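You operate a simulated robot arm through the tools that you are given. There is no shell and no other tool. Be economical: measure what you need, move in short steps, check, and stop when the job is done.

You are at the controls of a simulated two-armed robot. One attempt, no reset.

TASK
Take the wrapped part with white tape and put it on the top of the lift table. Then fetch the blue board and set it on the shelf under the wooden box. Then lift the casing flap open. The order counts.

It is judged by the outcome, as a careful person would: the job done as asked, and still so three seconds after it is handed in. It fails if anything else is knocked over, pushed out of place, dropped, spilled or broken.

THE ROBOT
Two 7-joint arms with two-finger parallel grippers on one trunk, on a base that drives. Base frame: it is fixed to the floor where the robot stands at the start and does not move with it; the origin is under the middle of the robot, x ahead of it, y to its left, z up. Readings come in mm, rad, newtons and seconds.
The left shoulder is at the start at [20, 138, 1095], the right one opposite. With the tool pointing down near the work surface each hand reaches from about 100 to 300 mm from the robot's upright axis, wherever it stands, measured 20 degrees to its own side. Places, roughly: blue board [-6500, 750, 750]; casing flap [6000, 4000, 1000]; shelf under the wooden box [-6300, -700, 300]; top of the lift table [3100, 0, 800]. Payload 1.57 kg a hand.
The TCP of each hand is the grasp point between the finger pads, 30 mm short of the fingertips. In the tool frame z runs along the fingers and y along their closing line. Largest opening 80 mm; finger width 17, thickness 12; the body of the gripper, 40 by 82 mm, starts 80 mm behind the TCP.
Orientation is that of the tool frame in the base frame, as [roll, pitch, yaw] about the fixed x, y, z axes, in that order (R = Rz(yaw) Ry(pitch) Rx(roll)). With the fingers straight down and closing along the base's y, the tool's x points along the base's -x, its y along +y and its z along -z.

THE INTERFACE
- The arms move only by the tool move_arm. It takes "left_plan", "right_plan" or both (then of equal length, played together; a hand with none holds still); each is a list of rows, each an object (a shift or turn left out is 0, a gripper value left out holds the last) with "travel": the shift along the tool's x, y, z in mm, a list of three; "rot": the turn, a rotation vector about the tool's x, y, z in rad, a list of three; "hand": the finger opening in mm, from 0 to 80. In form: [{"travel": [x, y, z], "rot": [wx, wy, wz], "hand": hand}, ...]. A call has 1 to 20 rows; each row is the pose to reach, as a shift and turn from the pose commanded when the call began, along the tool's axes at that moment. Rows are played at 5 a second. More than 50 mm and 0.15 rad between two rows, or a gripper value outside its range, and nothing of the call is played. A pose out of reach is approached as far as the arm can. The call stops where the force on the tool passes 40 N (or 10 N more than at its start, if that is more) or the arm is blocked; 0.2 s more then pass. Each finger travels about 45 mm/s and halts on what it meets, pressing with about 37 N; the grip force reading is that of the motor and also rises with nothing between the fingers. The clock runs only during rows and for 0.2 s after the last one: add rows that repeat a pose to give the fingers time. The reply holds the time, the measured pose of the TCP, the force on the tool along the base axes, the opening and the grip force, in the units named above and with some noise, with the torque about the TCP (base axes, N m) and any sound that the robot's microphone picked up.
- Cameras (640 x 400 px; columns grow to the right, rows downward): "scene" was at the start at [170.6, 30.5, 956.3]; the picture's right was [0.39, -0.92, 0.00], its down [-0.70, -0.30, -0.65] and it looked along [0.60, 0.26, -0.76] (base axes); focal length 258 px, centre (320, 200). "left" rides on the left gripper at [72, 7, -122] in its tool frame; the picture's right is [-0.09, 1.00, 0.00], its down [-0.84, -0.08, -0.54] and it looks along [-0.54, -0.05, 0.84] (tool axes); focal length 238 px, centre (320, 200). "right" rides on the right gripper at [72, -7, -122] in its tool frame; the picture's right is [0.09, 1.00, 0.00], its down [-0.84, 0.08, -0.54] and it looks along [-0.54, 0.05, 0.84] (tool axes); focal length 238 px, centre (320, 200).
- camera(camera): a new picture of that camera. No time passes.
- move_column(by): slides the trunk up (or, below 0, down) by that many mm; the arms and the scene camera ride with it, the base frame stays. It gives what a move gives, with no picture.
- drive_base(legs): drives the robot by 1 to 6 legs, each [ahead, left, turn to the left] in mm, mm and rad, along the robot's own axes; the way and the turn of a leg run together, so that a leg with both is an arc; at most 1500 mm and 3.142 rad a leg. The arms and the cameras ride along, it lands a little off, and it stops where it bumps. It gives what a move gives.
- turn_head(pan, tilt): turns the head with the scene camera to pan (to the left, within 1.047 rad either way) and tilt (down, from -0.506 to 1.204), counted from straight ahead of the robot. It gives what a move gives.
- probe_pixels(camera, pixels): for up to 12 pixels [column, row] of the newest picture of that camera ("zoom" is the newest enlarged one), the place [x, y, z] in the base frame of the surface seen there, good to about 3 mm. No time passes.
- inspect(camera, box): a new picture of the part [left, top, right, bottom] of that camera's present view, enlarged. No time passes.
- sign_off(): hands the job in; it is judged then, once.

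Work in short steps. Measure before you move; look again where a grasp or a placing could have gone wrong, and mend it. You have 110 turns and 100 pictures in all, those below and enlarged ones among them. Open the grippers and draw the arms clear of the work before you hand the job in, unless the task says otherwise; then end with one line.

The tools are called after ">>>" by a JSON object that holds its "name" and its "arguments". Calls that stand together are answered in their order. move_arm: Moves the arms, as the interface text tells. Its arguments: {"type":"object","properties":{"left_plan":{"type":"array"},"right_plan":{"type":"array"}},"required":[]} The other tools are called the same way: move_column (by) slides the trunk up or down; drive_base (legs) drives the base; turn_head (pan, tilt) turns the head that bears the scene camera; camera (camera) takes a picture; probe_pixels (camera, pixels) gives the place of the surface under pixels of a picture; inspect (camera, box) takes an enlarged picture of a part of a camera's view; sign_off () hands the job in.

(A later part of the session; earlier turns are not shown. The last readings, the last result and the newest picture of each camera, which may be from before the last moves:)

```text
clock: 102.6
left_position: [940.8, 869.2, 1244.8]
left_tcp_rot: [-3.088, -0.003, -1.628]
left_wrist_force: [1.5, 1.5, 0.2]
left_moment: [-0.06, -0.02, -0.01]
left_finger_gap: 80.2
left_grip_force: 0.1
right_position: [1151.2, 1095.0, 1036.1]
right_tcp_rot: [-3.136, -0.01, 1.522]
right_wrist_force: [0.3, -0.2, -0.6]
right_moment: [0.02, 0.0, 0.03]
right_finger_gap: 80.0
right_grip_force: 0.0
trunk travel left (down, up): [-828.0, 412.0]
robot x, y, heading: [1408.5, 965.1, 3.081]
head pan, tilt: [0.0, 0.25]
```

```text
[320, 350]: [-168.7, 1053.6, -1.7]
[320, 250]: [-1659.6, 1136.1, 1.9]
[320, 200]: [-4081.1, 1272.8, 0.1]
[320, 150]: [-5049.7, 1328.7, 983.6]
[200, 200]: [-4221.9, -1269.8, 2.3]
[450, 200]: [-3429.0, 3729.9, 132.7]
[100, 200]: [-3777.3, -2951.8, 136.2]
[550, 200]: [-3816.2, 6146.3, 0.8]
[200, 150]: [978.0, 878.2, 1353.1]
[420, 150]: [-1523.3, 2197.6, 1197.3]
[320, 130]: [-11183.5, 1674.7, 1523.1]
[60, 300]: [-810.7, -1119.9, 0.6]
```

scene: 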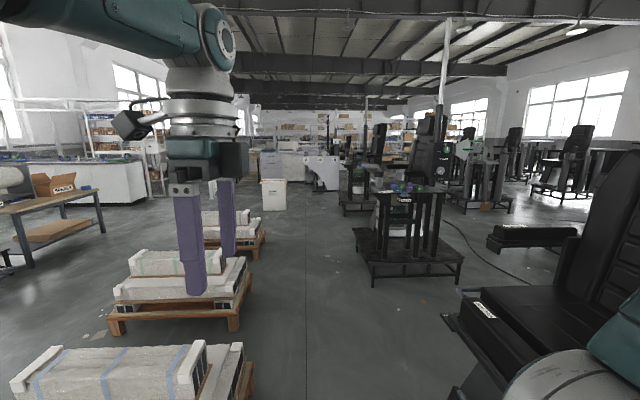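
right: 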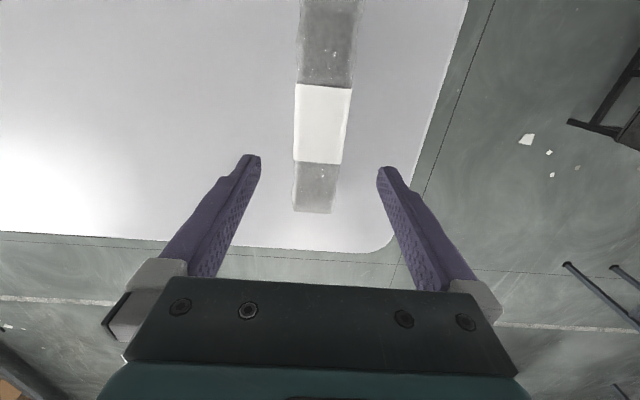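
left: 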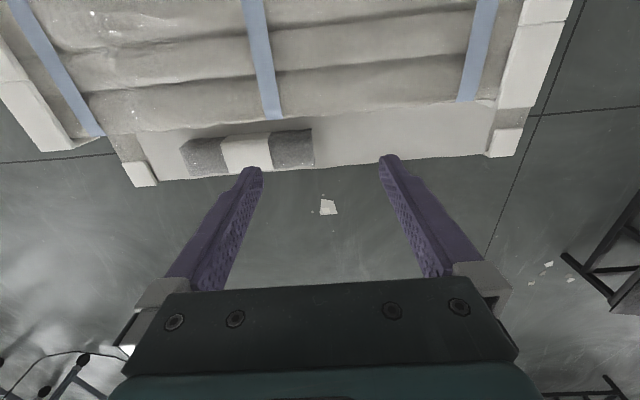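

The aisle ahead (column ~310) is free between the stacks and the black stand. I drive down it in two hops.

>>> {"name": "drive_base", "arguments": {"legs": [[0, 0, 0.06], [1300, 0, 0], [1300, 0, 0]]}}

>>> {"name": "camera", "arguments": {"camera": "scene"}}

>>> {"name": "probe_pixels", "arguments": {"camera": "scene", "pixels": [[320, 350], [320, 250], [320, 200], [260, 200], [360, 200], [200, 220], [440, 220], [380, 170], [300, 160]]}}

```text
clock: 115.8
left_position: [-1671.1, 819.9, 1244.1]
left_tcp_rot: [-3.09, -0.004, -1.567]
left_wrist_force: [0.4, 0.1, 1.1]
left_moment: [0.01, -0.01, 0.02]
left_finger_gap: 79.9
left_grip_force: 0.0
right_position: [-1477.8, 1059.0, 1036.6]
right_tcp_rot: [-3.138, -0.012, 1.581]
right_wrist_force: [0.2, 0.5, 0.1]
right_moment: [0.0, -0.01, 0.01]
right_finger_gap: 80.0
right_grip_force: 0.0
trunk travel left (down, up): [-828.0, 412.0]
robot x, y, heading: [-1208.0, 946.1, -3.133]
head pan, tilt: [0.0, 0.25]
```

```text
71 pictures are left
```

scene: 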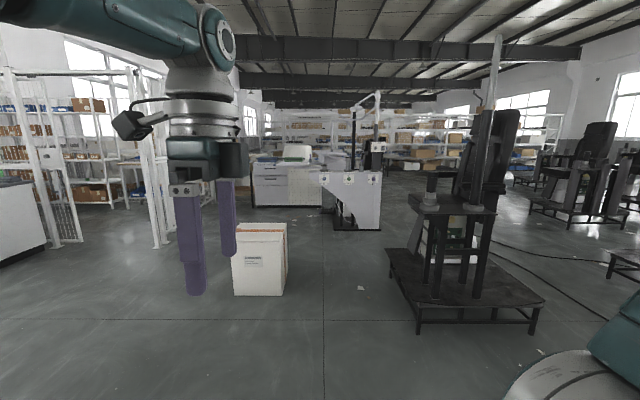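

```text
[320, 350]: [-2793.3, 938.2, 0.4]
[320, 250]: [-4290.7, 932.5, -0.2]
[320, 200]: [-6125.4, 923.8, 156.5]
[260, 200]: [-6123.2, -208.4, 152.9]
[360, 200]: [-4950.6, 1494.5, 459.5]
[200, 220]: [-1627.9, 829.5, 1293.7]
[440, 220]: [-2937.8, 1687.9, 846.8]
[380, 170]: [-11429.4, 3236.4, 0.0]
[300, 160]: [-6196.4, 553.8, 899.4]
```

The aisle leads on past the white bin (260,255) toward the bench with the board near (290,170). I continue to about x=-4500 and look closer.

>>> {"name": "drive_base", "arguments": {"legs": [[1200, 0, 0], [1200, 0, 0], [900, 0, 0]]}}

>>> {"name": "turn_head", "arguments": {"pan": 0, "tilt": 0.4}}

>>> {"name": "camera", "arguments": {"camera": "scene"}}

```text
clock: 131.9
left_position: [-4974.8, 925.3, 1243.9]
left_tcp_rot: [-3.089, -0.003, -1.625]
left_wrist_force: [-0.5, 0.2, 0.1]
left_moment: [0.0, 0.02, -0.02]
left_finger_gap: 80.1
left_grip_force: 0.0
right_position: [-4765.2, 1152.0, 1035.6]
right_tcp_rot: [-3.137, -0.011, 1.526]
right_wrist_force: [0.9, -0.7, -0.4]
right_moment: [-0.03, 0.02, 0.01]
right_finger_gap: 79.9
right_grip_force: 0.2
trunk travel left (down, up): [-828.0, 412.0]
robot x, y, heading: [-4505.0, 1025.5, 3.089]
head pan, tilt: [0.0, 0.25]
```

```text
clock: 132.6
left_position: [-4973.0, 926.0, 1243.5]
left_tcp_rot: [-3.088, -0.005, -1.623]
left_wrist_force: [-0.2, 0.6, -1.5]
left_moment: [-0.01, -0.01, 0.01]
left_finger_gap: 80.0
left_grip_force: 0.0
right_position: [-4765.4, 1151.2, 1035.9]
right_tcp_rot: [-3.139, -0.01, 1.526]
right_wrist_force: [-0.2, 0.3, -0.2]
right_moment: [-0.02, -0.02, 0.04]
right_finger_gap: 80.0
right_grip_force: 0.1
trunk travel left (down, up): [-828.0, 412.0]
robot x, y, heading: [-4504.4, 1024.6, 3.089]
head pan, tilt: [0.0, 0.4]
```

```text
70 pictures are left
```

scene: 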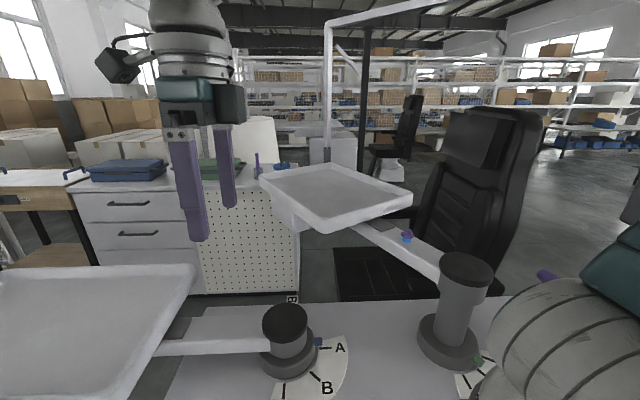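

A machine with swivelling trays stands right ahead. I measure its position before moving on.

>>> {"name": "probe_pixels", "arguments": {"camera": "scene", "pixels": [[90, 330], [190, 285], [285, 320], [465, 265], [335, 190], [265, 175], [400, 205], [290, 390], [180, 390], [128, 170], [210, 165], [140, 230]]}}

>>> {"name": "turn_head", "arguments": {"pan": 0.5, "tilt": 0.7}}

>>> {"name": "camera", "arguments": {"camera": "scene"}}

```text
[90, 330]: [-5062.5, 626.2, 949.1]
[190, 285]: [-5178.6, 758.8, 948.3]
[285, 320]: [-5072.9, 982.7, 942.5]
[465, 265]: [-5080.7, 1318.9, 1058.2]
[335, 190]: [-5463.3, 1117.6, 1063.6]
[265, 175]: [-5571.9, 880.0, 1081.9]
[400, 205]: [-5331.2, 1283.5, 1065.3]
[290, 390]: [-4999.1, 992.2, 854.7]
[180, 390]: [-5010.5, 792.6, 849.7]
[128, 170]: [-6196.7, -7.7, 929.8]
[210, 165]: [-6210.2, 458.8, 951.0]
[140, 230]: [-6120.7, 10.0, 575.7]
```

```text
clock: 133.5
left_position: [-4973.9, 924.8, 1243.9]
left_tcp_rot: [-3.09, -0.004, -1.622]
left_wrist_force: [0.4, 0.1, 0.4]
left_moment: [-0.01, -0.01, 0.01]
left_finger_gap: 80.1
left_grip_force: 0.1
right_position: [-4766.4, 1151.6, 1035.8]
right_tcp_rot: [-3.139, -0.013, 1.527]
right_wrist_force: [-0.2, -0.1, 0.1]
right_moment: [-0.01, -0.01, 0.04]
right_finger_gap: 80.0
right_grip_force: 0.0
trunk travel left (down, up): [-828.0, 412.0]
robot x, y, heading: [-4504.3, 1026.3, 3.088]
head pan, tilt: [0.499, 0.7]
```

```text
69 pictures are left
```

scene: 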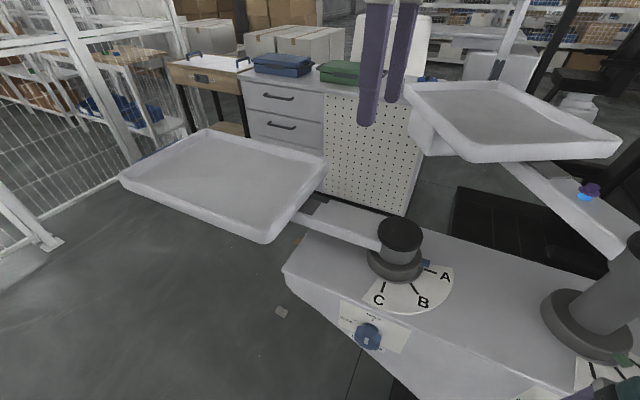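

The machine's near tray at (220,180) hangs at z≈950; between it and the mesh fence there's a gap. I measure the gap and look for the blue board.

>>> {"name": "probe_pixels", "arguments": {"camera": "scene", "pixels": [[125, 180], [265, 235], [205, 135], [50, 245], [130, 158], [285, 275], [190, 128], [210, 70], [282, 62], [345, 68], [430, 80], [60, 200]]}}

>>> {"name": "inspect", "arguments": {"camera": "scene", "box": [60, 0, 460, 240]}}

```text
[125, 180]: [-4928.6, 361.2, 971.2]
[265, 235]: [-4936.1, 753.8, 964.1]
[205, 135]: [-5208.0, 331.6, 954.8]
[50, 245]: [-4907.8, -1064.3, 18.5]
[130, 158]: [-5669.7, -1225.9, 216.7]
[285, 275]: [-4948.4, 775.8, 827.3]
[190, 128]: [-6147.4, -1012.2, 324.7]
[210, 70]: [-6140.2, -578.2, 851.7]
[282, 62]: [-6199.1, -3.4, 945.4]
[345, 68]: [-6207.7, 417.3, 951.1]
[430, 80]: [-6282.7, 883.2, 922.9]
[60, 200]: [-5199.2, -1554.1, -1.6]
```

```text
1.60 times, centred on (260, 120) of scene
```

zoom: 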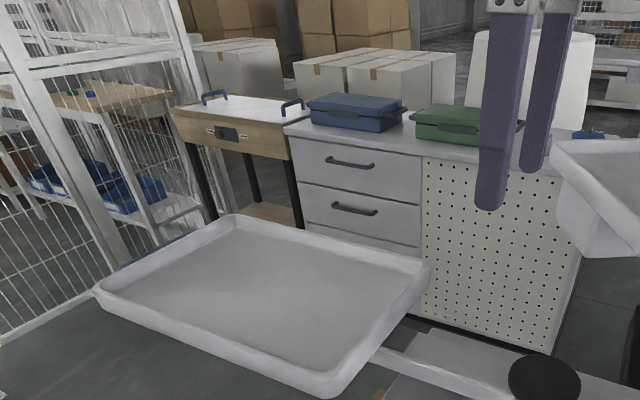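

The wooden box on black legs with a shelf beneath is at about (-6150,-750). The board isn't visible yet; I go through the gap (y≈-350) toward the cabinets.

>>> {"name": "drive_base", "arguments": {"legs": [[0, 0, 0.05], [0, 1375, 0], [800, 0, 0]]}}

>>> {"name": "turn_head", "arguments": {"pan": -0.5, "tilt": 0.5}}

>>> {"name": "camera", "arguments": {"camera": "scene"}}

>>> {"name": "turn_head", "arguments": {"pan": 0.3, "tilt": 0.6}}

>>> {"name": "camera", "arguments": {"camera": "scene"}}

```text
clock: 144.8
left_position: [-5790.5, -454.0, 1243.9]
left_tcp_rot: [-3.09, -0.003, -1.606]
left_wrist_force: [0.7, 0.8, -1.0]
left_moment: [-0.01, -0.05, -0.01]
left_finger_gap: 80.2
left_grip_force: 0.1
right_position: [-5586.1, -223.6, 1036.5]
right_tcp_rot: [-3.138, -0.01, 1.544]
right_wrist_force: [-0.1, 0.6, 0.6]
right_moment: [0.0, -0.01, 0.0]
right_finger_gap: 80.1
right_grip_force: 0.1
trunk travel left (down, up): [-828.0, 412.0]
robot x, y, heading: [-5325.5, -348.7, 3.104]
head pan, tilt: [0.499, 0.7]
```

```text
clock: 146.0
left_position: [-5791.3, -453.2, 1244.0]
left_tcp_rot: [-3.089, -0.004, -1.607]
left_wrist_force: [-0.2, 1.1, 0.3]
left_moment: [-0.02, 0.03, 0.01]
left_finger_gap: 79.8
left_grip_force: 0.1
right_position: [-5586.3, -223.6, 1035.8]
right_tcp_rot: [-3.138, -0.01, 1.545]
right_wrist_force: [0.5, -0.2, 0.7]
right_moment: [-0.03, 0.02, -0.03]
right_finger_gap: 80.1
right_grip_force: 0.1
trunk travel left (down, up): [-828.0, 412.0]
robot x, y, heading: [-5326.1, -348.0, 3.103]
head pan, tilt: [-0.499, 0.499]
```

```text
67 pictures are left
```

scene: 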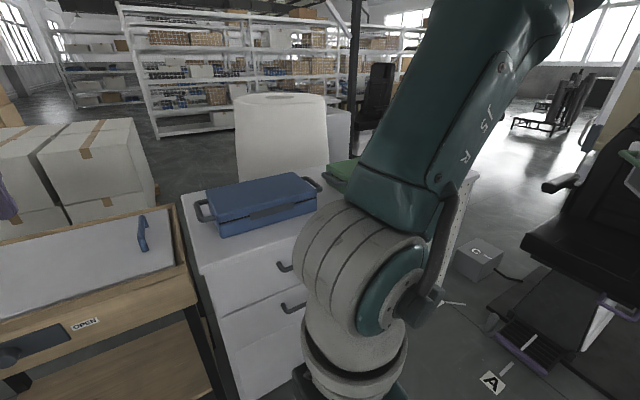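

```text
clock: 147.2
left_position: [-5790.9, -453.2, 1243.7]
left_tcp_rot: [-3.09, -0.003, -1.608]
left_wrist_force: [0.7, 0.8, 0.3]
left_moment: [-0.03, 0.01, 0.0]
left_finger_gap: 79.8
left_grip_force: 0.2
right_position: [-5586.6, -223.9, 1036.2]
right_tcp_rot: [-3.137, -0.011, 1.543]
right_wrist_force: [-0.7, -0.9, 0.7]
right_moment: [0.0, 0.01, 0.04]
right_finger_gap: 80.0
right_grip_force: 0.1
trunk travel left (down, up): [-828.0, 412.0]
robot x, y, heading: [-5323.7, -352.7, 3.109]
head pan, tilt: [0.3, 0.6]
```

```text
66 pictures are left
```

scene: 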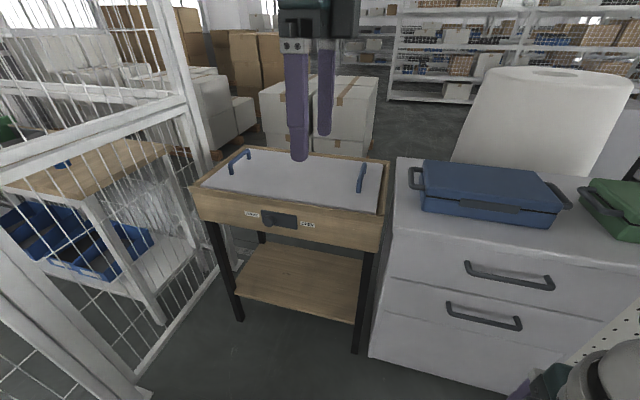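

The target shelf is visible at (300,280). To find the board, I turn the robot to the right and look along the cabinet front.

>>> {"name": "drive_base", "arguments": {"legs": [[0, 0, -0.75]]}}

>>> {"name": "turn_head", "arguments": {"pan": 0, "tilt": 0.4}}

>>> {"name": "camera", "arguments": {"camera": "scene"}}

```text
clock: 149.5
left_position: [-5738.7, -108.4, 1245.5]
left_tcp_rot: [-3.089, -0.003, -2.353]
left_wrist_force: [0.2, 0.1, 0.6]
left_moment: [-0.02, 0.0, 0.01]
left_finger_gap: 80.1
left_grip_force: 0.1
right_position: [-5431.2, -78.7, 1036.4]
right_tcp_rot: [-3.137, -0.012, 0.796]
right_wrist_force: [-0.2, 0.3, 0.2]
right_moment: [0.01, -0.03, -0.04]
right_finger_gap: 80.0
right_grip_force: 0.1
trunk travel left (down, up): [-828.0, 412.0]
robot x, y, heading: [-5322.5, -352.0, 2.362]
head pan, tilt: [0.3, 0.6]
```

```text
clock: 150.3
left_position: [-5738.2, -108.2, 1244.1]
left_tcp_rot: [-3.091, -0.006, -2.356]
left_wrist_force: [0.2, -0.1, 0.5]
left_moment: [-0.01, -0.02, 0.04]
left_finger_gap: 80.0
left_grip_force: 0.1
right_position: [-5430.9, -78.6, 1036.6]
right_tcp_rot: [-3.138, -0.012, 0.796]
right_wrist_force: [0.6, 0.1, 0.9]
right_moment: [0.0, -0.01, -0.01]
right_finger_gap: 79.8
right_grip_force: 0.0
trunk travel left (down, up): [-828.0, 412.0]
robot x, y, heading: [-5327.5, -352.0, 2.36]
head pan, tilt: [0.0, 0.4]
```

```text
65 pictures are left
```

scene: 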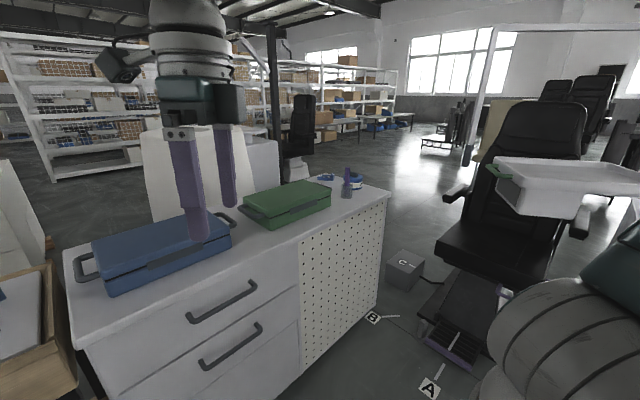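

No board on the cabinet top. I enlarge the far end and the area behind it.

>>> {"name": "inspect", "arguments": {"camera": "scene", "box": [130, 100, 430, 290]}}

>>> {"name": "probe_pixels", "arguments": {"camera": "scene", "pixels": [[265, 160], [180, 160], [350, 180], [385, 200], [330, 177], [400, 265], [470, 300], [440, 250], [500, 170], [375, 310], [300, 160], [265, 185]]}}

```text
2.11 times, centred on (280, 195) of scene
```

zoom: 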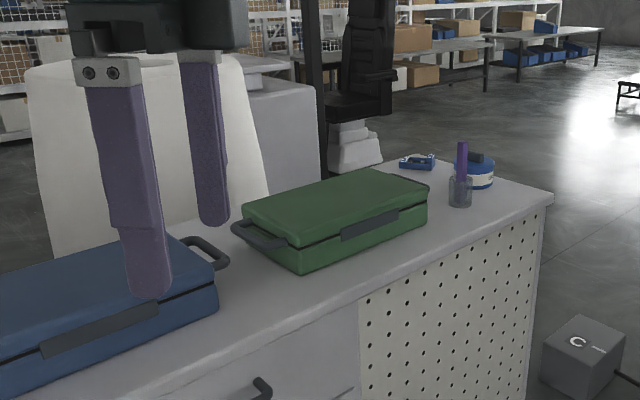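

```text
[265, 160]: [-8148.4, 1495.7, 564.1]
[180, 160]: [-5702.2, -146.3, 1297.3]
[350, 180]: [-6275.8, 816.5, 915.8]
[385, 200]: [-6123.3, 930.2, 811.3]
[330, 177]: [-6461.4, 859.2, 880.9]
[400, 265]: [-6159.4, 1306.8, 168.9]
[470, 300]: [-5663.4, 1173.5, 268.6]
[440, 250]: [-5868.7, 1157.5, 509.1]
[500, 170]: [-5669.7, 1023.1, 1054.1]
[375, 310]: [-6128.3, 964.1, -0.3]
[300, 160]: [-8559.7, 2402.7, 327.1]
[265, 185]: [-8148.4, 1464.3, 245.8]
```

The board should be behind the cabinet's back edge (x≈-6500). I go nearer, raise the column and look down behind it.

>>> {"name": "move_column", "arguments": {"by": 400}}

>>> {"name": "drive_base", "arguments": {"legs": [[0, 0, 0.78], [300, 0, 0], [0, -650, 0]]}}

>>> {"name": "turn_head", "arguments": {"pan": -0.2, "tilt": 0.8}}

>>> {"name": "camera", "arguments": {"camera": "scene"}}

```text
clock: 154.2
left_position: [-5738.1, -109.1, 1643.4]
left_tcp_rot: [-3.091, -0.003, -2.355]
left_wrist_force: [-0.7, 0.2, 0.1]
left_moment: [-0.01, -0.03, 0.0]
left_finger_gap: 79.9
left_grip_force: 0.0
right_position: [-5431.9, -79.2, 1436.3]
right_tcp_rot: [-3.138, -0.01, 0.796]
right_wrist_force: [0.7, -0.3, 0.2]
right_moment: [0.02, -0.02, 0.03]
right_finger_gap: 79.8
right_grip_force: 0.0
trunk travel left (down, up): [-1228.0, 12.0]
robot x, y, heading: [-5322.5, -350.2, 2.36]
head pan, tilt: [0.0, 0.4]
```

```text
clock: 161.5
left_position: [-6086.3, 184.4, 1642.9]
left_tcp_rot: [-3.089, -0.004, -1.577]
left_wrist_force: [0.1, -0.7, -0.7]
left_moment: [-0.02, -0.02, 0.0]
left_finger_gap: 80.1
left_grip_force: 0.1
right_position: [-5890.0, 419.7, 1436.2]
right_tcp_rot: [-3.139, -0.01, 1.575]
right_wrist_force: [-0.7, -0.5, -0.6]
right_moment: [0.0, -0.01, 0.0]
right_finger_gap: 80.0
right_grip_force: 0.1
trunk travel left (down, up): [-1228.0, 12.0]
robot x, y, heading: [-5625.8, 301.9, 3.142]
head pan, tilt: [0.0, 0.4]
```

```text
clock: 162.3
left_position: [-6087.2, 183.9, 1644.4]
left_tcp_rot: [-3.09, -0.004, -1.575]
left_wrist_force: [-0.2, -0.1, -0.6]
left_moment: [0.0, 0.0, 0.02]
left_finger_gap: 80.0
left_grip_force: 0.1
right_position: [-5890.7, 419.5, 1435.9]
right_tcp_rot: [-3.14, -0.01, 1.574]
right_wrist_force: [-0.2, -0.3, -0.5]
right_moment: [0.02, 0.02, -0.03]
right_finger_gap: 80.1
right_grip_force: 0.1
trunk travel left (down, up): [-1228.0, 12.0]
robot x, y, heading: [-5622.3, 300.5, 3.141]
head pan, tilt: [-0.201, 0.799]
```

```text
63 pictures are left
```

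scene: 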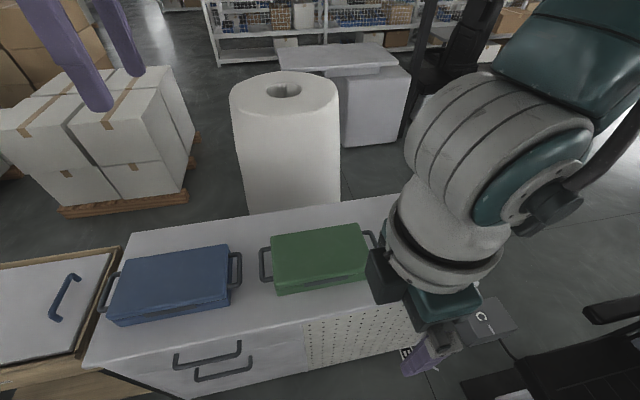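

The arm hides the far end. I turn the robot a bit to the right and look again.

>>> {"name": "drive_base", "arguments": {"legs": [[0, 0, -0.7]]}}

>>> {"name": "turn_head", "arguments": {"pan": 0.2, "tilt": 0.85}}

>>> {"name": "camera", "arguments": {"camera": "scene"}}

```text
clock: 164.6
left_position: [-6056.8, 508.7, 1644.2]
left_tcp_rot: [-3.088, -0.005, -2.273]
left_wrist_force: [-0.6, -0.6, 0.1]
left_moment: [0.01, 0.01, 0.0]
left_finger_gap: 79.8
left_grip_force: 0.1
right_position: [-5753.6, 564.0, 1434.6]
right_tcp_rot: [-3.139, -0.01, 0.878]
right_wrist_force: [0.1, -0.2, 0.0]
right_moment: [0.01, 0.02, 0.01]
right_finger_gap: 80.0
right_grip_force: 0.1
trunk travel left (down, up): [-1228.0, 12.0]
robot x, y, heading: [-5628.6, 304.2, 2.439]
head pan, tilt: [-0.201, 0.799]
```

```text
clock: 165.5
left_position: [-6055.6, 508.6, 1643.7]
left_tcp_rot: [-3.09, -0.004, -2.273]
left_wrist_force: [-0.2, 0.5, 0.4]
left_moment: [-0.01, -0.01, 0.02]
left_finger_gap: 79.8
left_grip_force: 0.0
right_position: [-5753.2, 563.8, 1435.6]
right_tcp_rot: [-3.136, -0.01, 0.878]
right_wrist_force: [0.1, 0.0, 0.7]
right_moment: [-0.02, -0.02, 0.03]
right_finger_gap: 79.9
right_grip_force: 0.1
trunk travel left (down, up): [-1228.0, 12.0]
robot x, y, heading: [-5621.7, 304.8, 2.441]
head pan, tilt: [0.201, 0.85]
```

```text
62 pictures are left
```

scene: 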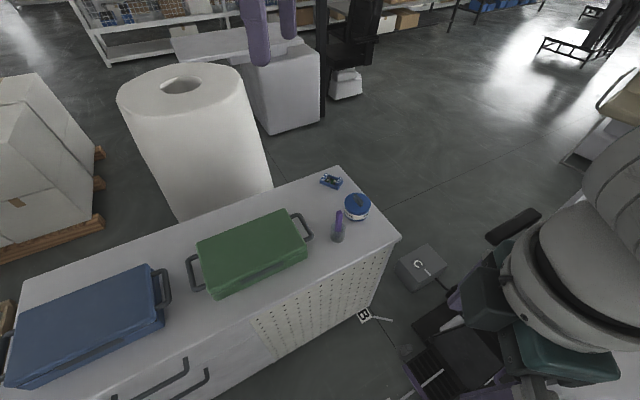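

The small blue item at (331,182) may be a circuit board — the "blue board". I enlarge it and measure.

>>> {"name": "inspect", "arguments": {"camera": "scene", "box": [290, 150, 410, 250]}}

>>> {"name": "probe_pixels", "arguments": {"camera": "zoom", "pixels": [[215, 165], [160, 170], [225, 140], [285, 175], [220, 205], [330, 180], [380, 280], [265, 400], [200, 230], [250, 100], [540, 380], [100, 250]]}}

```text
4.00 times, centred on (350, 200) of scene
```

zoom: 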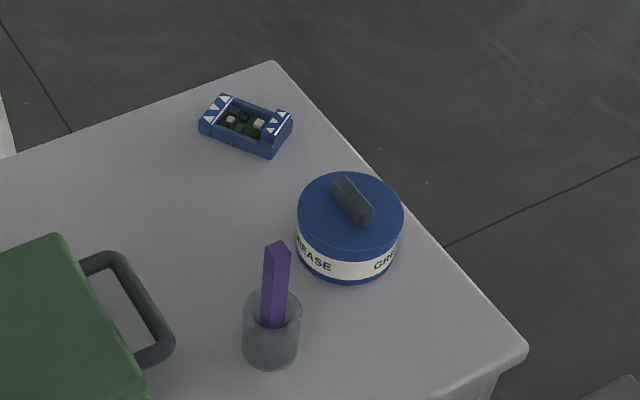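

```text
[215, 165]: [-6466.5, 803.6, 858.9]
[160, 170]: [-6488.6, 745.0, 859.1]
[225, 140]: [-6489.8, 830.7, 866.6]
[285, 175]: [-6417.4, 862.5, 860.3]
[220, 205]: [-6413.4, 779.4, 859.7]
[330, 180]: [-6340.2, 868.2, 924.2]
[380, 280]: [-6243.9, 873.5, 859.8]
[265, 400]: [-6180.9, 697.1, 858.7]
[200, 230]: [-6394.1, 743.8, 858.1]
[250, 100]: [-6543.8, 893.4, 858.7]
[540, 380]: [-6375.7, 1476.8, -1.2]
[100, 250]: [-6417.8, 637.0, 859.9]
```

That is the blue board: a small frame with electronics at about (-6490,855), top ~870, on the cabinet's far back corner. It is best reached from the cabinet's end (+y side), so I retreat through the gap to scout a way round the machine.

>>> {"name": "drive_base", "arguments": {"legs": [[0, 0, 0.7], [0, 650, 0], [-1120, 0, 0], [0, -1350, 0]]}}

>>> {"name": "turn_head", "arguments": {"pan": -0.9, "tilt": 0.5}}

>>> {"name": "camera", "arguments": {"camera": "scene"}}

```text
clock: 182.7
left_position: [-4998.4, 907.9, 1645.0]
left_tcp_rot: [-3.088, -0.004, -1.553]
left_wrist_force: [-0.7, -0.1, -0.8]
left_moment: [0.03, 0.0, -0.01]
left_finger_gap: 80.1
left_grip_force: 0.0
right_position: [-4805.5, 1148.3, 1436.0]
right_tcp_rot: [-3.138, -0.011, 1.596]
right_wrist_force: [0.7, -0.1, -0.4]
right_moment: [-0.04, 0.01, 0.03]
right_finger_gap: 80.0
right_grip_force: 0.1
trunk travel left (down, up): [-1228.0, 12.0]
robot x, y, heading: [-4538.1, 1035.9, -3.124]
head pan, tilt: [0.201, 0.85]
```

```text
clock: 184.0
left_position: [-4998.9, 907.5, 1643.8]
left_tcp_rot: [-3.089, -0.003, -1.556]
left_wrist_force: [-0.2, 0.1, 0.1]
left_moment: [-0.01, -0.03, -0.03]
left_finger_gap: 80.0
left_grip_force: 0.1
right_position: [-4806.9, 1147.9, 1435.5]
right_tcp_rot: [-3.138, -0.012, 1.595]
right_wrist_force: [0.5, -0.4, 0.6]
right_moment: [-0.01, 0.01, -0.02]
right_finger_gap: 80.0
right_grip_force: 0.1
trunk travel left (down, up): [-1228.0, 12.0]
robot x, y, heading: [-4540.5, 1037.0, -3.123]
head pan, tilt: [-0.901, 0.499]
```

```text
60 pictures are left
```

scene: 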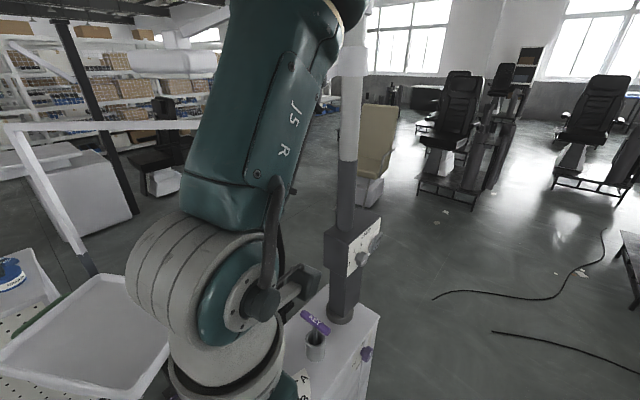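

Beyond the machine's end post (345,200) the floor is open apart from a cable on the floor. I measure these.

>>> {"name": "probe_pixels", "arguments": {"camera": "scene", "pixels": [[345, 230], [375, 320], [370, 180], [365, 200], [435, 300], [560, 295], [500, 335], [450, 250], [640, 390], [470, 215], [330, 290], [450, 190]]}}

>>> {"name": "drive_base", "arguments": {"legs": [[0, 0, -0.02], [300, 0, 0], [-300, 0, 0]]}}

```text
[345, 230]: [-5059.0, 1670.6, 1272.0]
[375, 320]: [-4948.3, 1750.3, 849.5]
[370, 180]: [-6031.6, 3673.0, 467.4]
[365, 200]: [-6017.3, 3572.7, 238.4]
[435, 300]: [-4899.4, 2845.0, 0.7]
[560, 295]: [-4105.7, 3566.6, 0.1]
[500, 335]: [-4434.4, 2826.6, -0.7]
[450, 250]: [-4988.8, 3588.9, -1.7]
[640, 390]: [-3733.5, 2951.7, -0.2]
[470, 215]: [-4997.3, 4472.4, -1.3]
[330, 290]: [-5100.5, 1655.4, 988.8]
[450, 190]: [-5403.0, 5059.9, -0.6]
```

```text
clock: 188.0
left_position: [-5002.1, 918.0, 1644.2]
left_tcp_rot: [-3.09, -0.003, -1.579]
left_wrist_force: [-0.6, 0.5, -0.1]
left_moment: [0.0, 0.01, -0.01]
left_finger_gap: 79.9
left_grip_force: 0.1
right_position: [-4803.8, 1151.8, 1435.3]
right_tcp_rot: [-3.139, -0.011, 1.574]
right_wrist_force: [-0.4, -0.6, 0.2]
right_moment: [0.01, -0.02, 0.02]
right_finger_gap: 79.8
right_grip_force: 0.0
trunk travel left (down, up): [-1228.0, 12.0]
robot x, y, heading: [-4535.9, 1034.9, 3.143]
head pan, tilt: [-0.901, 0.499]
```

The end post at (-5059,1671) is tall and near the left hand's track, so I first back off 200 mm, then strafe to y≈2280 and look ahead.

>>> {"name": "drive_base", "arguments": {"legs": [[-200, 0, 0], [0, -1245, 0]]}}

>>> {"name": "turn_head", "arguments": {"pan": 0.1, "tilt": 0.5}}

>>> {"name": "camera", "arguments": {"camera": "scene"}}

>>> {"name": "probe_pixels", "arguments": {"camera": "scene", "pixels": [[320, 350], [320, 280], [320, 220], [250, 220], [200, 250], [400, 220], [150, 300], [280, 180], [220, 180], [360, 180], [120, 220], [60, 280]]}}

```text
clock: 195.5
left_position: [-4792.9, 2166.2, 1645.1]
left_tcp_rot: [-3.091, -0.003, -1.591]
left_wrist_force: [0.2, -0.3, 0.3]
left_moment: [0.0, -0.02, -0.01]
left_finger_gap: 80.1
left_grip_force: 0.1
right_position: [-4592.3, 2399.0, 1436.0]
right_tcp_rot: [-3.139, -0.01, 1.558]
right_wrist_force: [0.4, 0.3, 0.2]
right_moment: [0.0, 0.02, 0.02]
right_finger_gap: 80.0
right_grip_force: 0.1
trunk travel left (down, up): [-1228.0, 12.0]
robot x, y, heading: [-4326.9, 2273.5, 3.126]
head pan, tilt: [-0.901, 0.499]
```

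```text
clock: 196.8
left_position: [-4792.9, 2165.1, 1643.4]
left_tcp_rot: [-3.088, -0.003, -1.59]
left_wrist_force: [0.4, -0.3, 0.1]
left_moment: [0.0, -0.03, 0.03]
left_finger_gap: 80.1
left_grip_force: 0.0
right_position: [-4591.0, 2397.9, 1435.2]
right_tcp_rot: [-3.138, -0.01, 1.558]
right_wrist_force: [0.1, 0.1, -0.6]
right_moment: [-0.02, -0.03, -0.04]
right_finger_gap: 80.4
right_grip_force: 0.0
trunk travel left (down, up): [-1228.0, 12.0]
robot x, y, heading: [-4325.8, 2278.9, 3.126]
head pan, tilt: [0.099, 0.499]
```

```text
59 pictures are left
```

scene: 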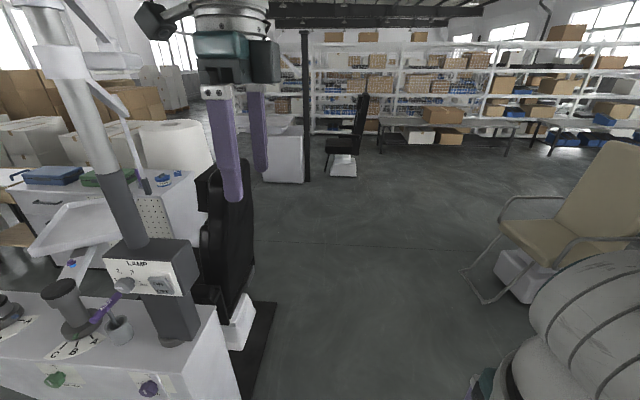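

```text
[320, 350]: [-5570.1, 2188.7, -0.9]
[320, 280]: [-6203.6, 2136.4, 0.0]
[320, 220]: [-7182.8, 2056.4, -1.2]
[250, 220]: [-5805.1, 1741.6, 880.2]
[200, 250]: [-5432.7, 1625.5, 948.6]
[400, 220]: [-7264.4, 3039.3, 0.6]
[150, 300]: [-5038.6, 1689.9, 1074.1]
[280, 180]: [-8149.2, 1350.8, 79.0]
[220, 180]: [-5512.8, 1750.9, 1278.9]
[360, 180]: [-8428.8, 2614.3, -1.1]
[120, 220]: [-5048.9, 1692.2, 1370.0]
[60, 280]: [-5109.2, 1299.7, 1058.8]
```

The lane at y≈2250 is free down to x≈-7200. I drive to x≈-6600, turn toward the cabinet's end, and come to y≈1650 for a look.

>>> {"name": "drive_base", "arguments": {"legs": [[0, 0, 0.015], [1150, 0, 0], [1130, 0, 0], [0, 0, 1.57], [600, 0, 0]]}}

>>> {"name": "turn_head", "arguments": {"pan": 0, "tilt": 0.8}}

>>> {"name": "camera", "arguments": {"camera": "scene"}}

```text
clock: 215.2
left_position: [-6488.8, 1212.5, 1644.0]
left_tcp_rot: [-3.088, -0.003, 0.007]
left_wrist_force: [0.0, 0.6, 0.2]
left_moment: [0.02, -0.02, -0.02]
left_finger_gap: 80.2
left_grip_force: 0.0
right_position: [-6727.5, 1407.1, 1435.6]
right_tcp_rot: [-3.139, -0.011, -3.127]
right_wrist_force: [0.4, 1.0, -0.3]
right_moment: [0.0, 0.01, 0.0]
right_finger_gap: 80.0
right_grip_force: 0.0
trunk travel left (down, up): [-1228.0, 12.0]
robot x, y, heading: [-6614.1, 1675.6, -1.564]
head pan, tilt: [0.099, 0.499]
```

```text
clock: 216.0
left_position: [-6488.3, 1213.1, 1645.0]
left_tcp_rot: [-3.089, -0.003, 0.006]
left_wrist_force: [-0.2, -1.1, 0.9]
left_moment: [-0.01, -0.01, -0.01]
left_finger_gap: 80.1
left_grip_force: 0.1
right_position: [-6727.7, 1407.2, 1436.2]
right_tcp_rot: [-3.136, -0.01, -3.125]
right_wrist_force: [-0.7, -0.5, 0.0]
right_moment: [0.0, -0.01, 0.0]
right_finger_gap: 80.0
right_grip_force: 0.1
trunk travel left (down, up): [-1228.0, 12.0]
robot x, y, heading: [-6611.4, 1674.3, -1.561]
head pan, tilt: [0.0, 0.799]
```

```text
58 pictures are left
```

scene: 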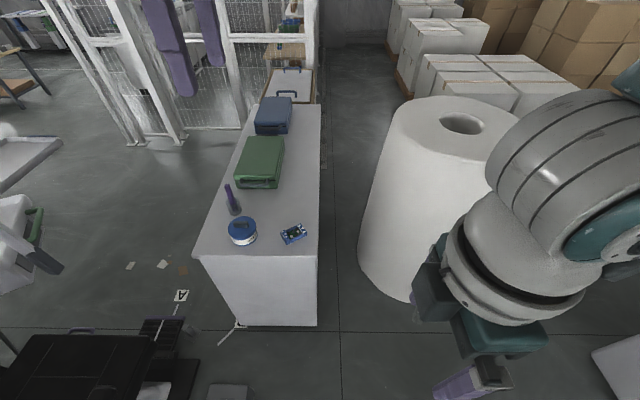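

Clear view: the board is at (293,234) near the cabinet's back corner. I enlarge it to get its axes.

>>> {"name": "inspect", "arguments": {"camera": "scene", "box": [264, 212, 324, 256]}}

>>> {"name": "probe_pixels", "arguments": {"camera": "scene", "pixels": [[281, 237], [290, 246], [307, 236], [298, 225], [293, 235], [303, 232], [285, 240], [318, 236], [315, 255], [300, 200], [240, 228], [256, 232]]}}

```text
9.09 times, centred on (294, 234) of scene
```

zoom: 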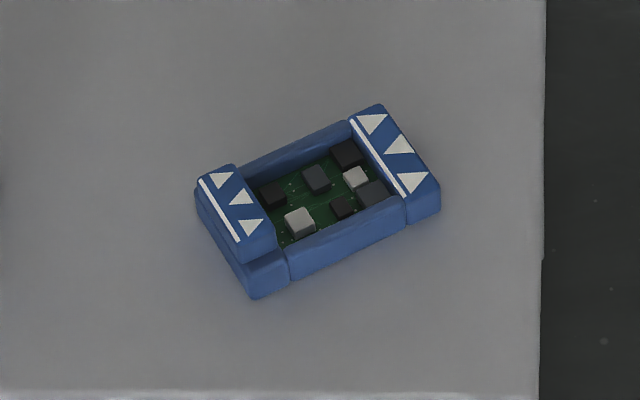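

```text
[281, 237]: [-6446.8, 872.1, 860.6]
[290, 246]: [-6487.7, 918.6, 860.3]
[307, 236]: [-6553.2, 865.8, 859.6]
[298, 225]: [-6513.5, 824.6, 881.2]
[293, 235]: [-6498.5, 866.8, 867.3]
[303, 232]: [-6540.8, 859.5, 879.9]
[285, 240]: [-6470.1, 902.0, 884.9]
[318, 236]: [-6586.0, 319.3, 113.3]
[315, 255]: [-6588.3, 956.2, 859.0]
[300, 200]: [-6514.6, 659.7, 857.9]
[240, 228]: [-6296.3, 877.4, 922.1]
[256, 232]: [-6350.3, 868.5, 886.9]
```

I probe the frame's corners in the enlarged picture.

>>> {"name": "probe_pixels", "arguments": {"camera": "zoom", "pixels": [[205, 185], [232, 170], [272, 235], [245, 255], [356, 120], [378, 108], [434, 188], [408, 205], [295, 150], [345, 232], [318, 180], [395, 155]]}}

```text
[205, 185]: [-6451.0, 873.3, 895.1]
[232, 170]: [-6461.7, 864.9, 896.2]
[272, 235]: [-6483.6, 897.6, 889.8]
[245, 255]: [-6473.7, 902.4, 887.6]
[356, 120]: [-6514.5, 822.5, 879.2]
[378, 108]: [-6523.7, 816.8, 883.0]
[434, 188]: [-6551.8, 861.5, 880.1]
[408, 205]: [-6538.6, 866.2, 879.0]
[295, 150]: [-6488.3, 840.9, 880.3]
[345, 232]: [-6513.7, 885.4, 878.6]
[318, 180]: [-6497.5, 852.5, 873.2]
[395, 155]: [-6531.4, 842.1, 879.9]
```

The board's centre is (-6500,863), its short side lies along (-0.53,0.85), top ≈880–895 over surface 859. I lower the column, turn the left hand to match, and drive ahead over it.

>>> {"name": "move_column", "arguments": {"by": -400}}

>>> {"name": "move_column", "arguments": {"by": -200}}

>>> {"name": "move_arm", "arguments": {"left_plan": [{"rot": [0, 0, -0.14]}, {"rot": [0, 0, -0.28]}, {"rot": [0, 0, -0.42]}, {"rot": [0, 0, -0.56]}, {"rot": [0, 0, -0.56]}]}}

>>> {"name": "drive_base", "arguments": {"legs": [[330, 0, 0]]}}

>>> {"name": "camera", "arguments": {"camera": "left"}}

>>> {"name": "camera", "arguments": {"camera": "scene"}}

```text
clock: 219.9
left_position: [-6488.9, 1213.6, 1244.1]
left_tcp_rot: [-3.09, -0.003, 0.005]
left_wrist_force: [0.5, 0.0, -0.4]
left_moment: [-0.01, -0.01, 0.0]
left_finger_gap: 80.1
left_grip_force: 0.0
right_position: [-6727.9, 1407.3, 1036.3]
right_tcp_rot: [-3.138, -0.011, -3.127]
right_wrist_force: [-0.5, -0.2, -0.5]
right_moment: [-0.01, -0.01, 0.0]
right_finger_gap: 80.0
right_grip_force: 0.1
trunk travel left (down, up): [-828.0, 412.0]
robot x, y, heading: [-6612.1, 1673.6, -1.559]
head pan, tilt: [0.0, 0.799]
```

```text
clock: 222.0
left_position: [-6487.5, 1211.6, 1044.3]
left_tcp_rot: [-3.089, -0.002, 0.007]
left_wrist_force: [0.0, -0.6, 0.0]
left_moment: [-0.01, 0.02, 0.0]
left_finger_gap: 79.7
left_grip_force: 0.0
right_position: [-6727.1, 1406.5, 836.0]
right_tcp_rot: [-3.139, -0.012, -3.125]
right_wrist_force: [-0.3, 0.8, -0.2]
right_moment: [0.02, -0.01, 0.01]
right_finger_gap: 79.9
right_grip_force: 0.1
trunk travel left (down, up): [-628.0, 612.0]
robot x, y, heading: [-6615.9, 1674.7, -1.559]
head pan, tilt: [0.0, 0.799]
```

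```text
clock: 223.2
left_position: [-6490.4, 1213.8, 1043.8]
left_tcp_rot: [-3.097, -0.033, 0.566]
left_wrist_force: [0.8, -0.6, -0.4]
left_moment: [-0.02, -0.01, -0.01]
left_finger_gap: 79.7
left_grip_force: 0.1
right_position: [-6728.1, 1407.1, 835.9]
right_tcp_rot: [-3.138, -0.009, -3.126]
right_wrist_force: [0.3, 1.1, -0.6]
right_moment: [0.02, 0.01, 0.04]
right_finger_gap: 80.1
right_grip_force: 0.1
trunk travel left (down, up): [-628.0, 612.0]
robot x, y, heading: [-6615.9, 1676.0, -1.567]
head pan, tilt: [0.0, 0.799]
```

```text
clock: 225.4
left_position: [-6480.1, 879.3, 1043.1]
left_tcp_rot: [-3.096, -0.034, 0.577]
left_wrist_force: [-0.2, -0.4, -0.6]
left_moment: [-0.03, 0.0, 0.0]
left_finger_gap: 79.9
left_grip_force: 0.0
right_position: [-6720.2, 1069.8, 836.2]
right_tcp_rot: [-3.138, -0.008, -3.117]
right_wrist_force: [-0.6, 0.3, -0.2]
right_moment: [0.01, 0.0, -0.02]
right_finger_gap: 80.0
right_grip_force: 0.0
trunk travel left (down, up): [-628.0, 612.0]
robot x, y, heading: [-6605.4, 1340.2, -1.548]
head pan, tilt: [0.0, 0.799]
```

```text
56 pictures are left
```

left: 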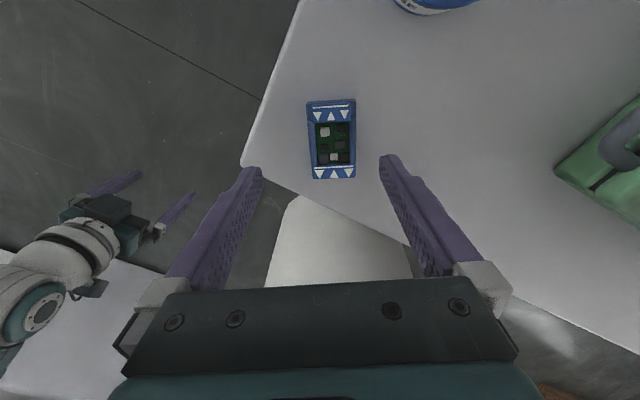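

```text
55 pictures are left
```

scene: 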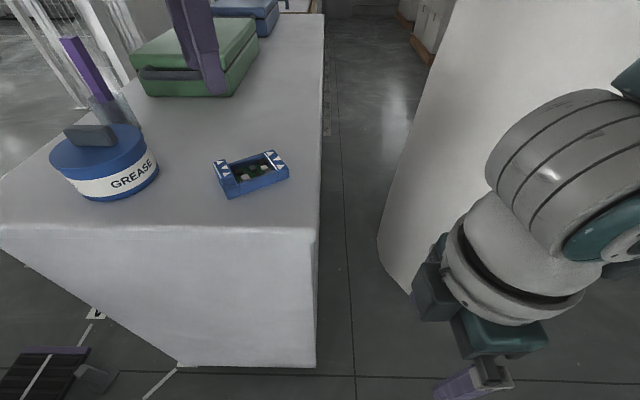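

The board looks aligned in the left picture (centre (331,138)). I probe it for the exact shift.

>>> {"name": "probe_pixels", "arguments": {"camera": "left", "pixels": [[311, 140], [352, 140], [331, 104], [333, 174], [315, 125], [350, 120], [331, 140], [280, 140]]}}

>>> {"name": "inspect", "arguments": {"camera": "left", "box": [290, 85, 380, 195]}}

```text
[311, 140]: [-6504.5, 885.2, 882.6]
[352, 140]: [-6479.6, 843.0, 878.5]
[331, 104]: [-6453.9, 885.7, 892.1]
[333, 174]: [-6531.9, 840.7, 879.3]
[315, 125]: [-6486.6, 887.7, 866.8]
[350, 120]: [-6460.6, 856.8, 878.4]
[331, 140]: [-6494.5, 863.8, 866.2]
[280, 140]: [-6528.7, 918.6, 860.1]
```

```text
3.64 times, centred on (335, 140) of left
```

zoom: 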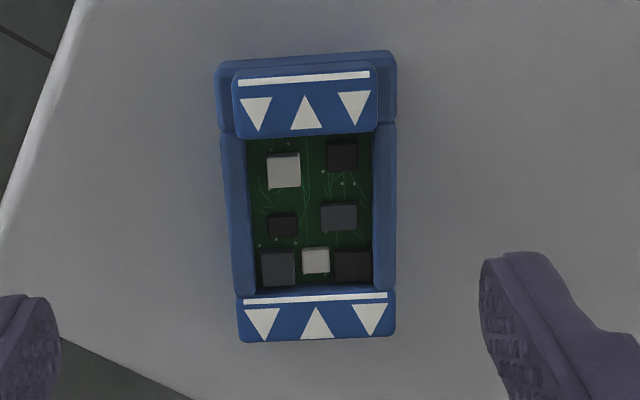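

The board's centre is (-6494,864). I step 30 mm closer for reach, level the hand and centre it over the board, then check before lowering.

>>> {"name": "drive_base", "arguments": {"legs": [[30, 0, 0]]}}

>>> {"name": "move_arm", "arguments": {"left_plan": [{"travel": [-2, -10, 0], "rot": [-0.022, -0.017, 0]}, {"travel": [-4, -20, 0], "rot": [-0.045, -0.034, 0]}, {"travel": [-4, -20, 0], "rot": [-0.045, -0.034, 0]}]}}

>>> {"name": "move_column", "arguments": {"by": -80}}

>>> {"name": "camera", "arguments": {"camera": "left"}}

```text
clock: 226.3
left_position: [-6479.2, 848.5, 1042.4]
left_tcp_rot: [-3.095, -0.033, 0.576]
left_wrist_force: [-0.3, 0.0, -0.6]
left_moment: [-0.04, 0.01, 0.02]
left_finger_gap: 79.8
left_grip_force: 0.1
right_position: [-6719.7, 1040.8, 835.4]
right_tcp_rot: [-3.138, -0.011, -3.119]
right_wrist_force: [0.6, -0.3, -0.8]
right_moment: [-0.01, 0.02, 0.0]
right_finger_gap: 79.9
right_grip_force: 0.1
trunk travel left (down, up): [-628.0, 612.0]
robot x, y, heading: [-6610.3, 1310.5, -1.551]
head pan, tilt: [0.0, 0.799]
```

```text
clock: 227.1
left_position: [-6497.9, 841.1, 1044.1]
left_tcp_rot: [-3.139, 0.0, 0.575]
left_wrist_force: [0.2, 0.5, -0.4]
left_moment: [0.01, -0.02, -0.01]
left_finger_gap: 80.0
left_grip_force: 0.0
left hand out of reach, approached as far as the arm can: row 1, 2, 3
right_position: [-6719.9, 1041.5, 835.6]
right_tcp_rot: [-3.14, -0.012, -3.119]
right_wrist_force: [0.6, -0.1, -1.1]
right_moment: [-0.02, -0.01, 0.01]
right_finger_gap: 79.8
right_grip_force: 0.1
trunk travel left (down, up): [-628.0, 612.0]
robot x, y, heading: [-6610.1, 1305.6, -1.55]
head pan, tilt: [0.0, 0.799]
```

```text
clock: 228.2
left_position: [-6497.2, 840.7, 964.7]
left_tcp_rot: [-3.139, 0.001, 0.576]
left_wrist_force: [0.1, -0.1, 0.3]
left_moment: [-0.02, 0.02, -0.01]
left_finger_gap: 80.1
left_grip_force: 0.0
right_position: [-6720.3, 1040.2, 755.9]
right_tcp_rot: [-3.139, -0.011, -3.119]
right_wrist_force: [-0.1, 0.2, 0.0]
right_moment: [-0.02, 0.02, 0.0]
right_finger_gap: 79.7
right_grip_force: 0.0
trunk travel left (down, up): [-548.0, 692.0]
robot x, y, heading: [-6607.2, 1308.7, -1.556]
head pan, tilt: [0.0, 0.799]
```

```text
53 pictures are left
```

left: 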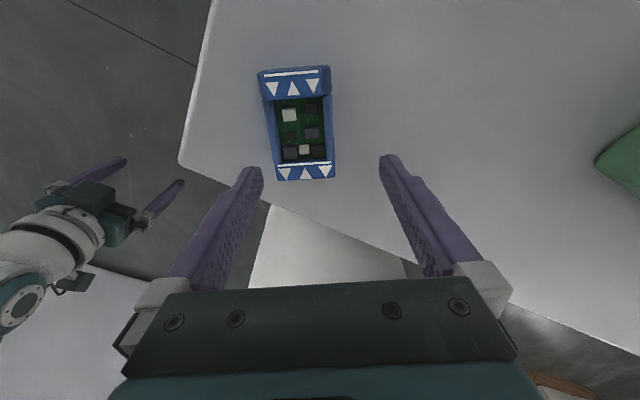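

The hand is vertical at (-6497,841), 23 mm past the board's centre, so I back the base 23 mm and check.

>>> {"name": "drive_base", "arguments": {"legs": [[-23, 0, 0]]}}

>>> {"name": "camera", "arguments": {"camera": "left"}}

>>> {"name": "probe_pixels", "arguments": {"camera": "left", "pixels": [[300, 100], [300, 130], [340, 100], [320, 60], [320, 160], [330, 110], [290, 120], [345, 130]]}}

```text
clock: 229.1
left_position: [-6498.3, 865.3, 964.5]
left_tcp_rot: [-3.14, 0.0, 0.576]
left_wrist_force: [0.4, 0.0, -0.4]
left_moment: [-0.03, -0.04, -0.01]
left_finger_gap: 79.9
left_grip_force: 0.1
right_position: [-6719.1, 1063.9, 755.5]
right_tcp_rot: [-3.138, -0.009, -3.118]
right_wrist_force: [0.1, 0.4, 0.0]
right_moment: [-0.01, 0.01, 0.0]
right_finger_gap: 80.1
right_grip_force: 0.1
trunk travel left (down, up): [-548.0, 692.0]
robot x, y, heading: [-6608.9, 1332.2, -1.551]
head pan, tilt: [0.0, 0.799]
```

```text
52 pictures are left
```

left: 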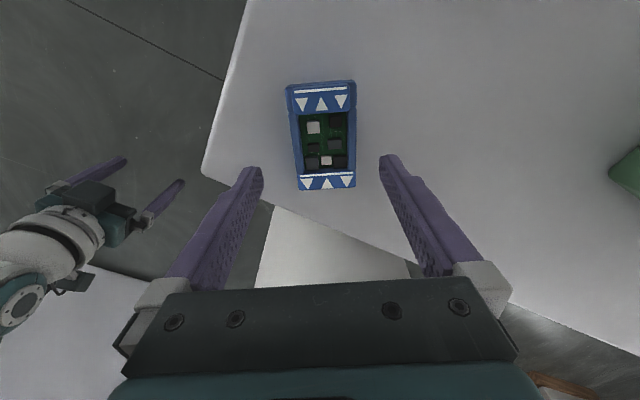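

```text
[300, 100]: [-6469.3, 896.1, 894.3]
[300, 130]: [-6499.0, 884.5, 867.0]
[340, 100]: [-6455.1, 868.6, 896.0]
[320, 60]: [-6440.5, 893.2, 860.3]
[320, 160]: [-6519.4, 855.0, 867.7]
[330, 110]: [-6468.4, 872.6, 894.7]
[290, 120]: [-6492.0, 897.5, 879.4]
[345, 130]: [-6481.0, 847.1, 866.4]
```

Board centre is within ~5 mm of the hand in both directions. I lower 71 mm and close.

>>> {"name": "move_column", "arguments": {"by": -71}}

>>> {"name": "camera", "arguments": {"camera": "left"}}

```text
clock: 230.1
left_position: [-6498.8, 864.6, 892.4]
left_tcp_rot: [-3.138, 0.001, 0.575]
left_wrist_force: [0.4, -0.3, -0.7]
left_moment: [0.04, 0.02, -0.02]
left_finger_gap: 80.1
left_grip_force: 0.2
right_position: [-6720.3, 1063.1, 684.6]
right_tcp_rot: [-3.14, -0.011, -3.118]
right_wrist_force: [0.4, -0.2, 0.5]
right_moment: [-0.03, -0.01, 0.01]
right_finger_gap: 80.0
right_grip_force: 0.1
trunk travel left (down, up): [-477.0, 763.0]
robot x, y, heading: [-6610.5, 1330.4, -1.551]
head pan, tilt: [0.0, 0.799]
```

```text
51 pictures are left
```

left: 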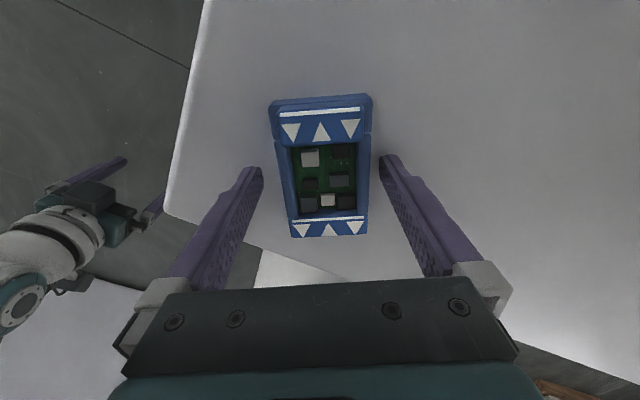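

The fingers straddle the frame's middle. I close gently.

>>> {"name": "move_arm", "arguments": {"left_plan": [{"hand": 65}, {"hand": 55}, {"hand": 45}, {"hand": 40}, {"hand": 40}]}}

>>> {"name": "move_column", "arguments": {"by": 30}}

>>> {"name": "camera", "arguments": {"camera": "left"}}

```text
clock: 231.3
left_position: [-6497.9, 864.0, 893.9]
left_tcp_rot: [-3.137, 0.001, 0.576]
left_wrist_force: [-0.1, 0.4, 1.3]
left_moment: [-0.01, -0.07, -0.03]
left_finger_gap: 57.2
left_grip_force: 37.6
right_position: [-6719.9, 1064.0, 684.3]
right_tcp_rot: [-3.139, -0.01, -3.118]
right_wrist_force: [0.6, -0.1, 0.0]
right_moment: [0.02, 0.0, 0.02]
right_finger_gap: 80.0
right_grip_force: 0.1
trunk travel left (down, up): [-477.0, 763.0]
robot x, y, heading: [-6607.3, 1327.5, -1.554]
head pan, tilt: [0.0, 0.799]
```

```text
clock: 232.1
left_position: [-6498.3, 864.1, 922.9]
left_tcp_rot: [-3.138, -0.001, 0.576]
left_wrist_force: [-0.6, 0.0, -1.5]
left_moment: [0.0, -0.03, 0.01]
left_finger_gap: 57.2
left_grip_force: 36.8
right_position: [-6719.4, 1063.9, 714.1]
right_tcp_rot: [-3.139, -0.011, -3.116]
right_wrist_force: [-0.5, 0.0, 0.3]
right_moment: [-0.02, 0.01, 0.02]
right_finger_gap: 80.1
right_grip_force: 0.0
trunk travel left (down, up): [-507.0, 733.0]
robot x, y, heading: [-6607.7, 1331.1, -1.551]
head pan, tilt: [0.0, 0.799]
```

```text
50 pictures are left
```

left: 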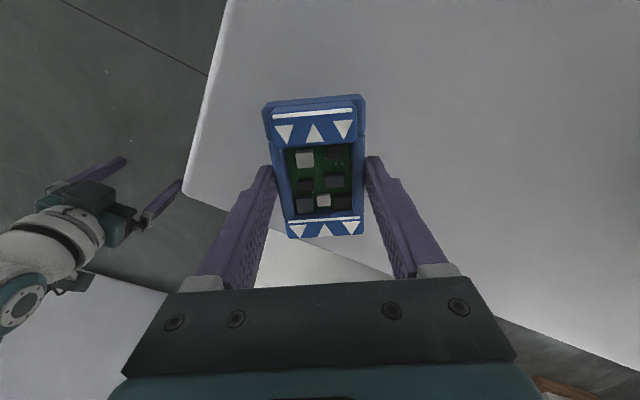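

The board is held (light). I turn it so its long axis points along the robot's forward direction, to set it down and re-grasp with a tilted hand for the low shelf.

>>> {"name": "move_arm", "arguments": {"left_plan": [{"rot": [0, 0, -0.14]}, {"rot": [0, 0, -0.28]}, {"rot": [0, 0, -0.42]}, {"rot": [0, 0, -0.56]}, {"rot": [0, 0, -0.7]}, {"rot": [0, 0, -0.84]}, {"rot": [0, 0, -0.98]}, {"rot": [0, 0, -0.98]}]}}

>>> {"name": "camera", "arguments": {"camera": "scene"}}

```text
clock: 233.9
left_position: [-6497.6, 863.9, 921.7]
left_tcp_rot: [-3.139, -0.005, 1.559]
left_wrist_force: [-1.2, -0.4, -1.0]
left_moment: [-0.03, 0.02, -0.01]
left_finger_gap: 57.3
left_grip_force: 36.7
right_position: [-6720.0, 1063.9, 714.4]
right_tcp_rot: [-3.137, -0.011, -3.117]
right_wrist_force: [-0.8, -1.3, -0.8]
right_moment: [0.01, -0.04, -0.02]
right_finger_gap: 80.1
right_grip_force: 0.0
trunk travel left (down, up): [-507.0, 733.0]
robot x, y, heading: [-6608.2, 1328.9, -1.555]
head pan, tilt: [0.0, 0.799]
```

```text
49 pictures are left
```

scene: 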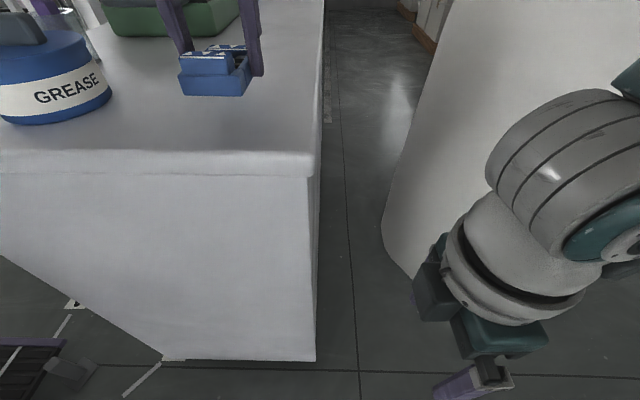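

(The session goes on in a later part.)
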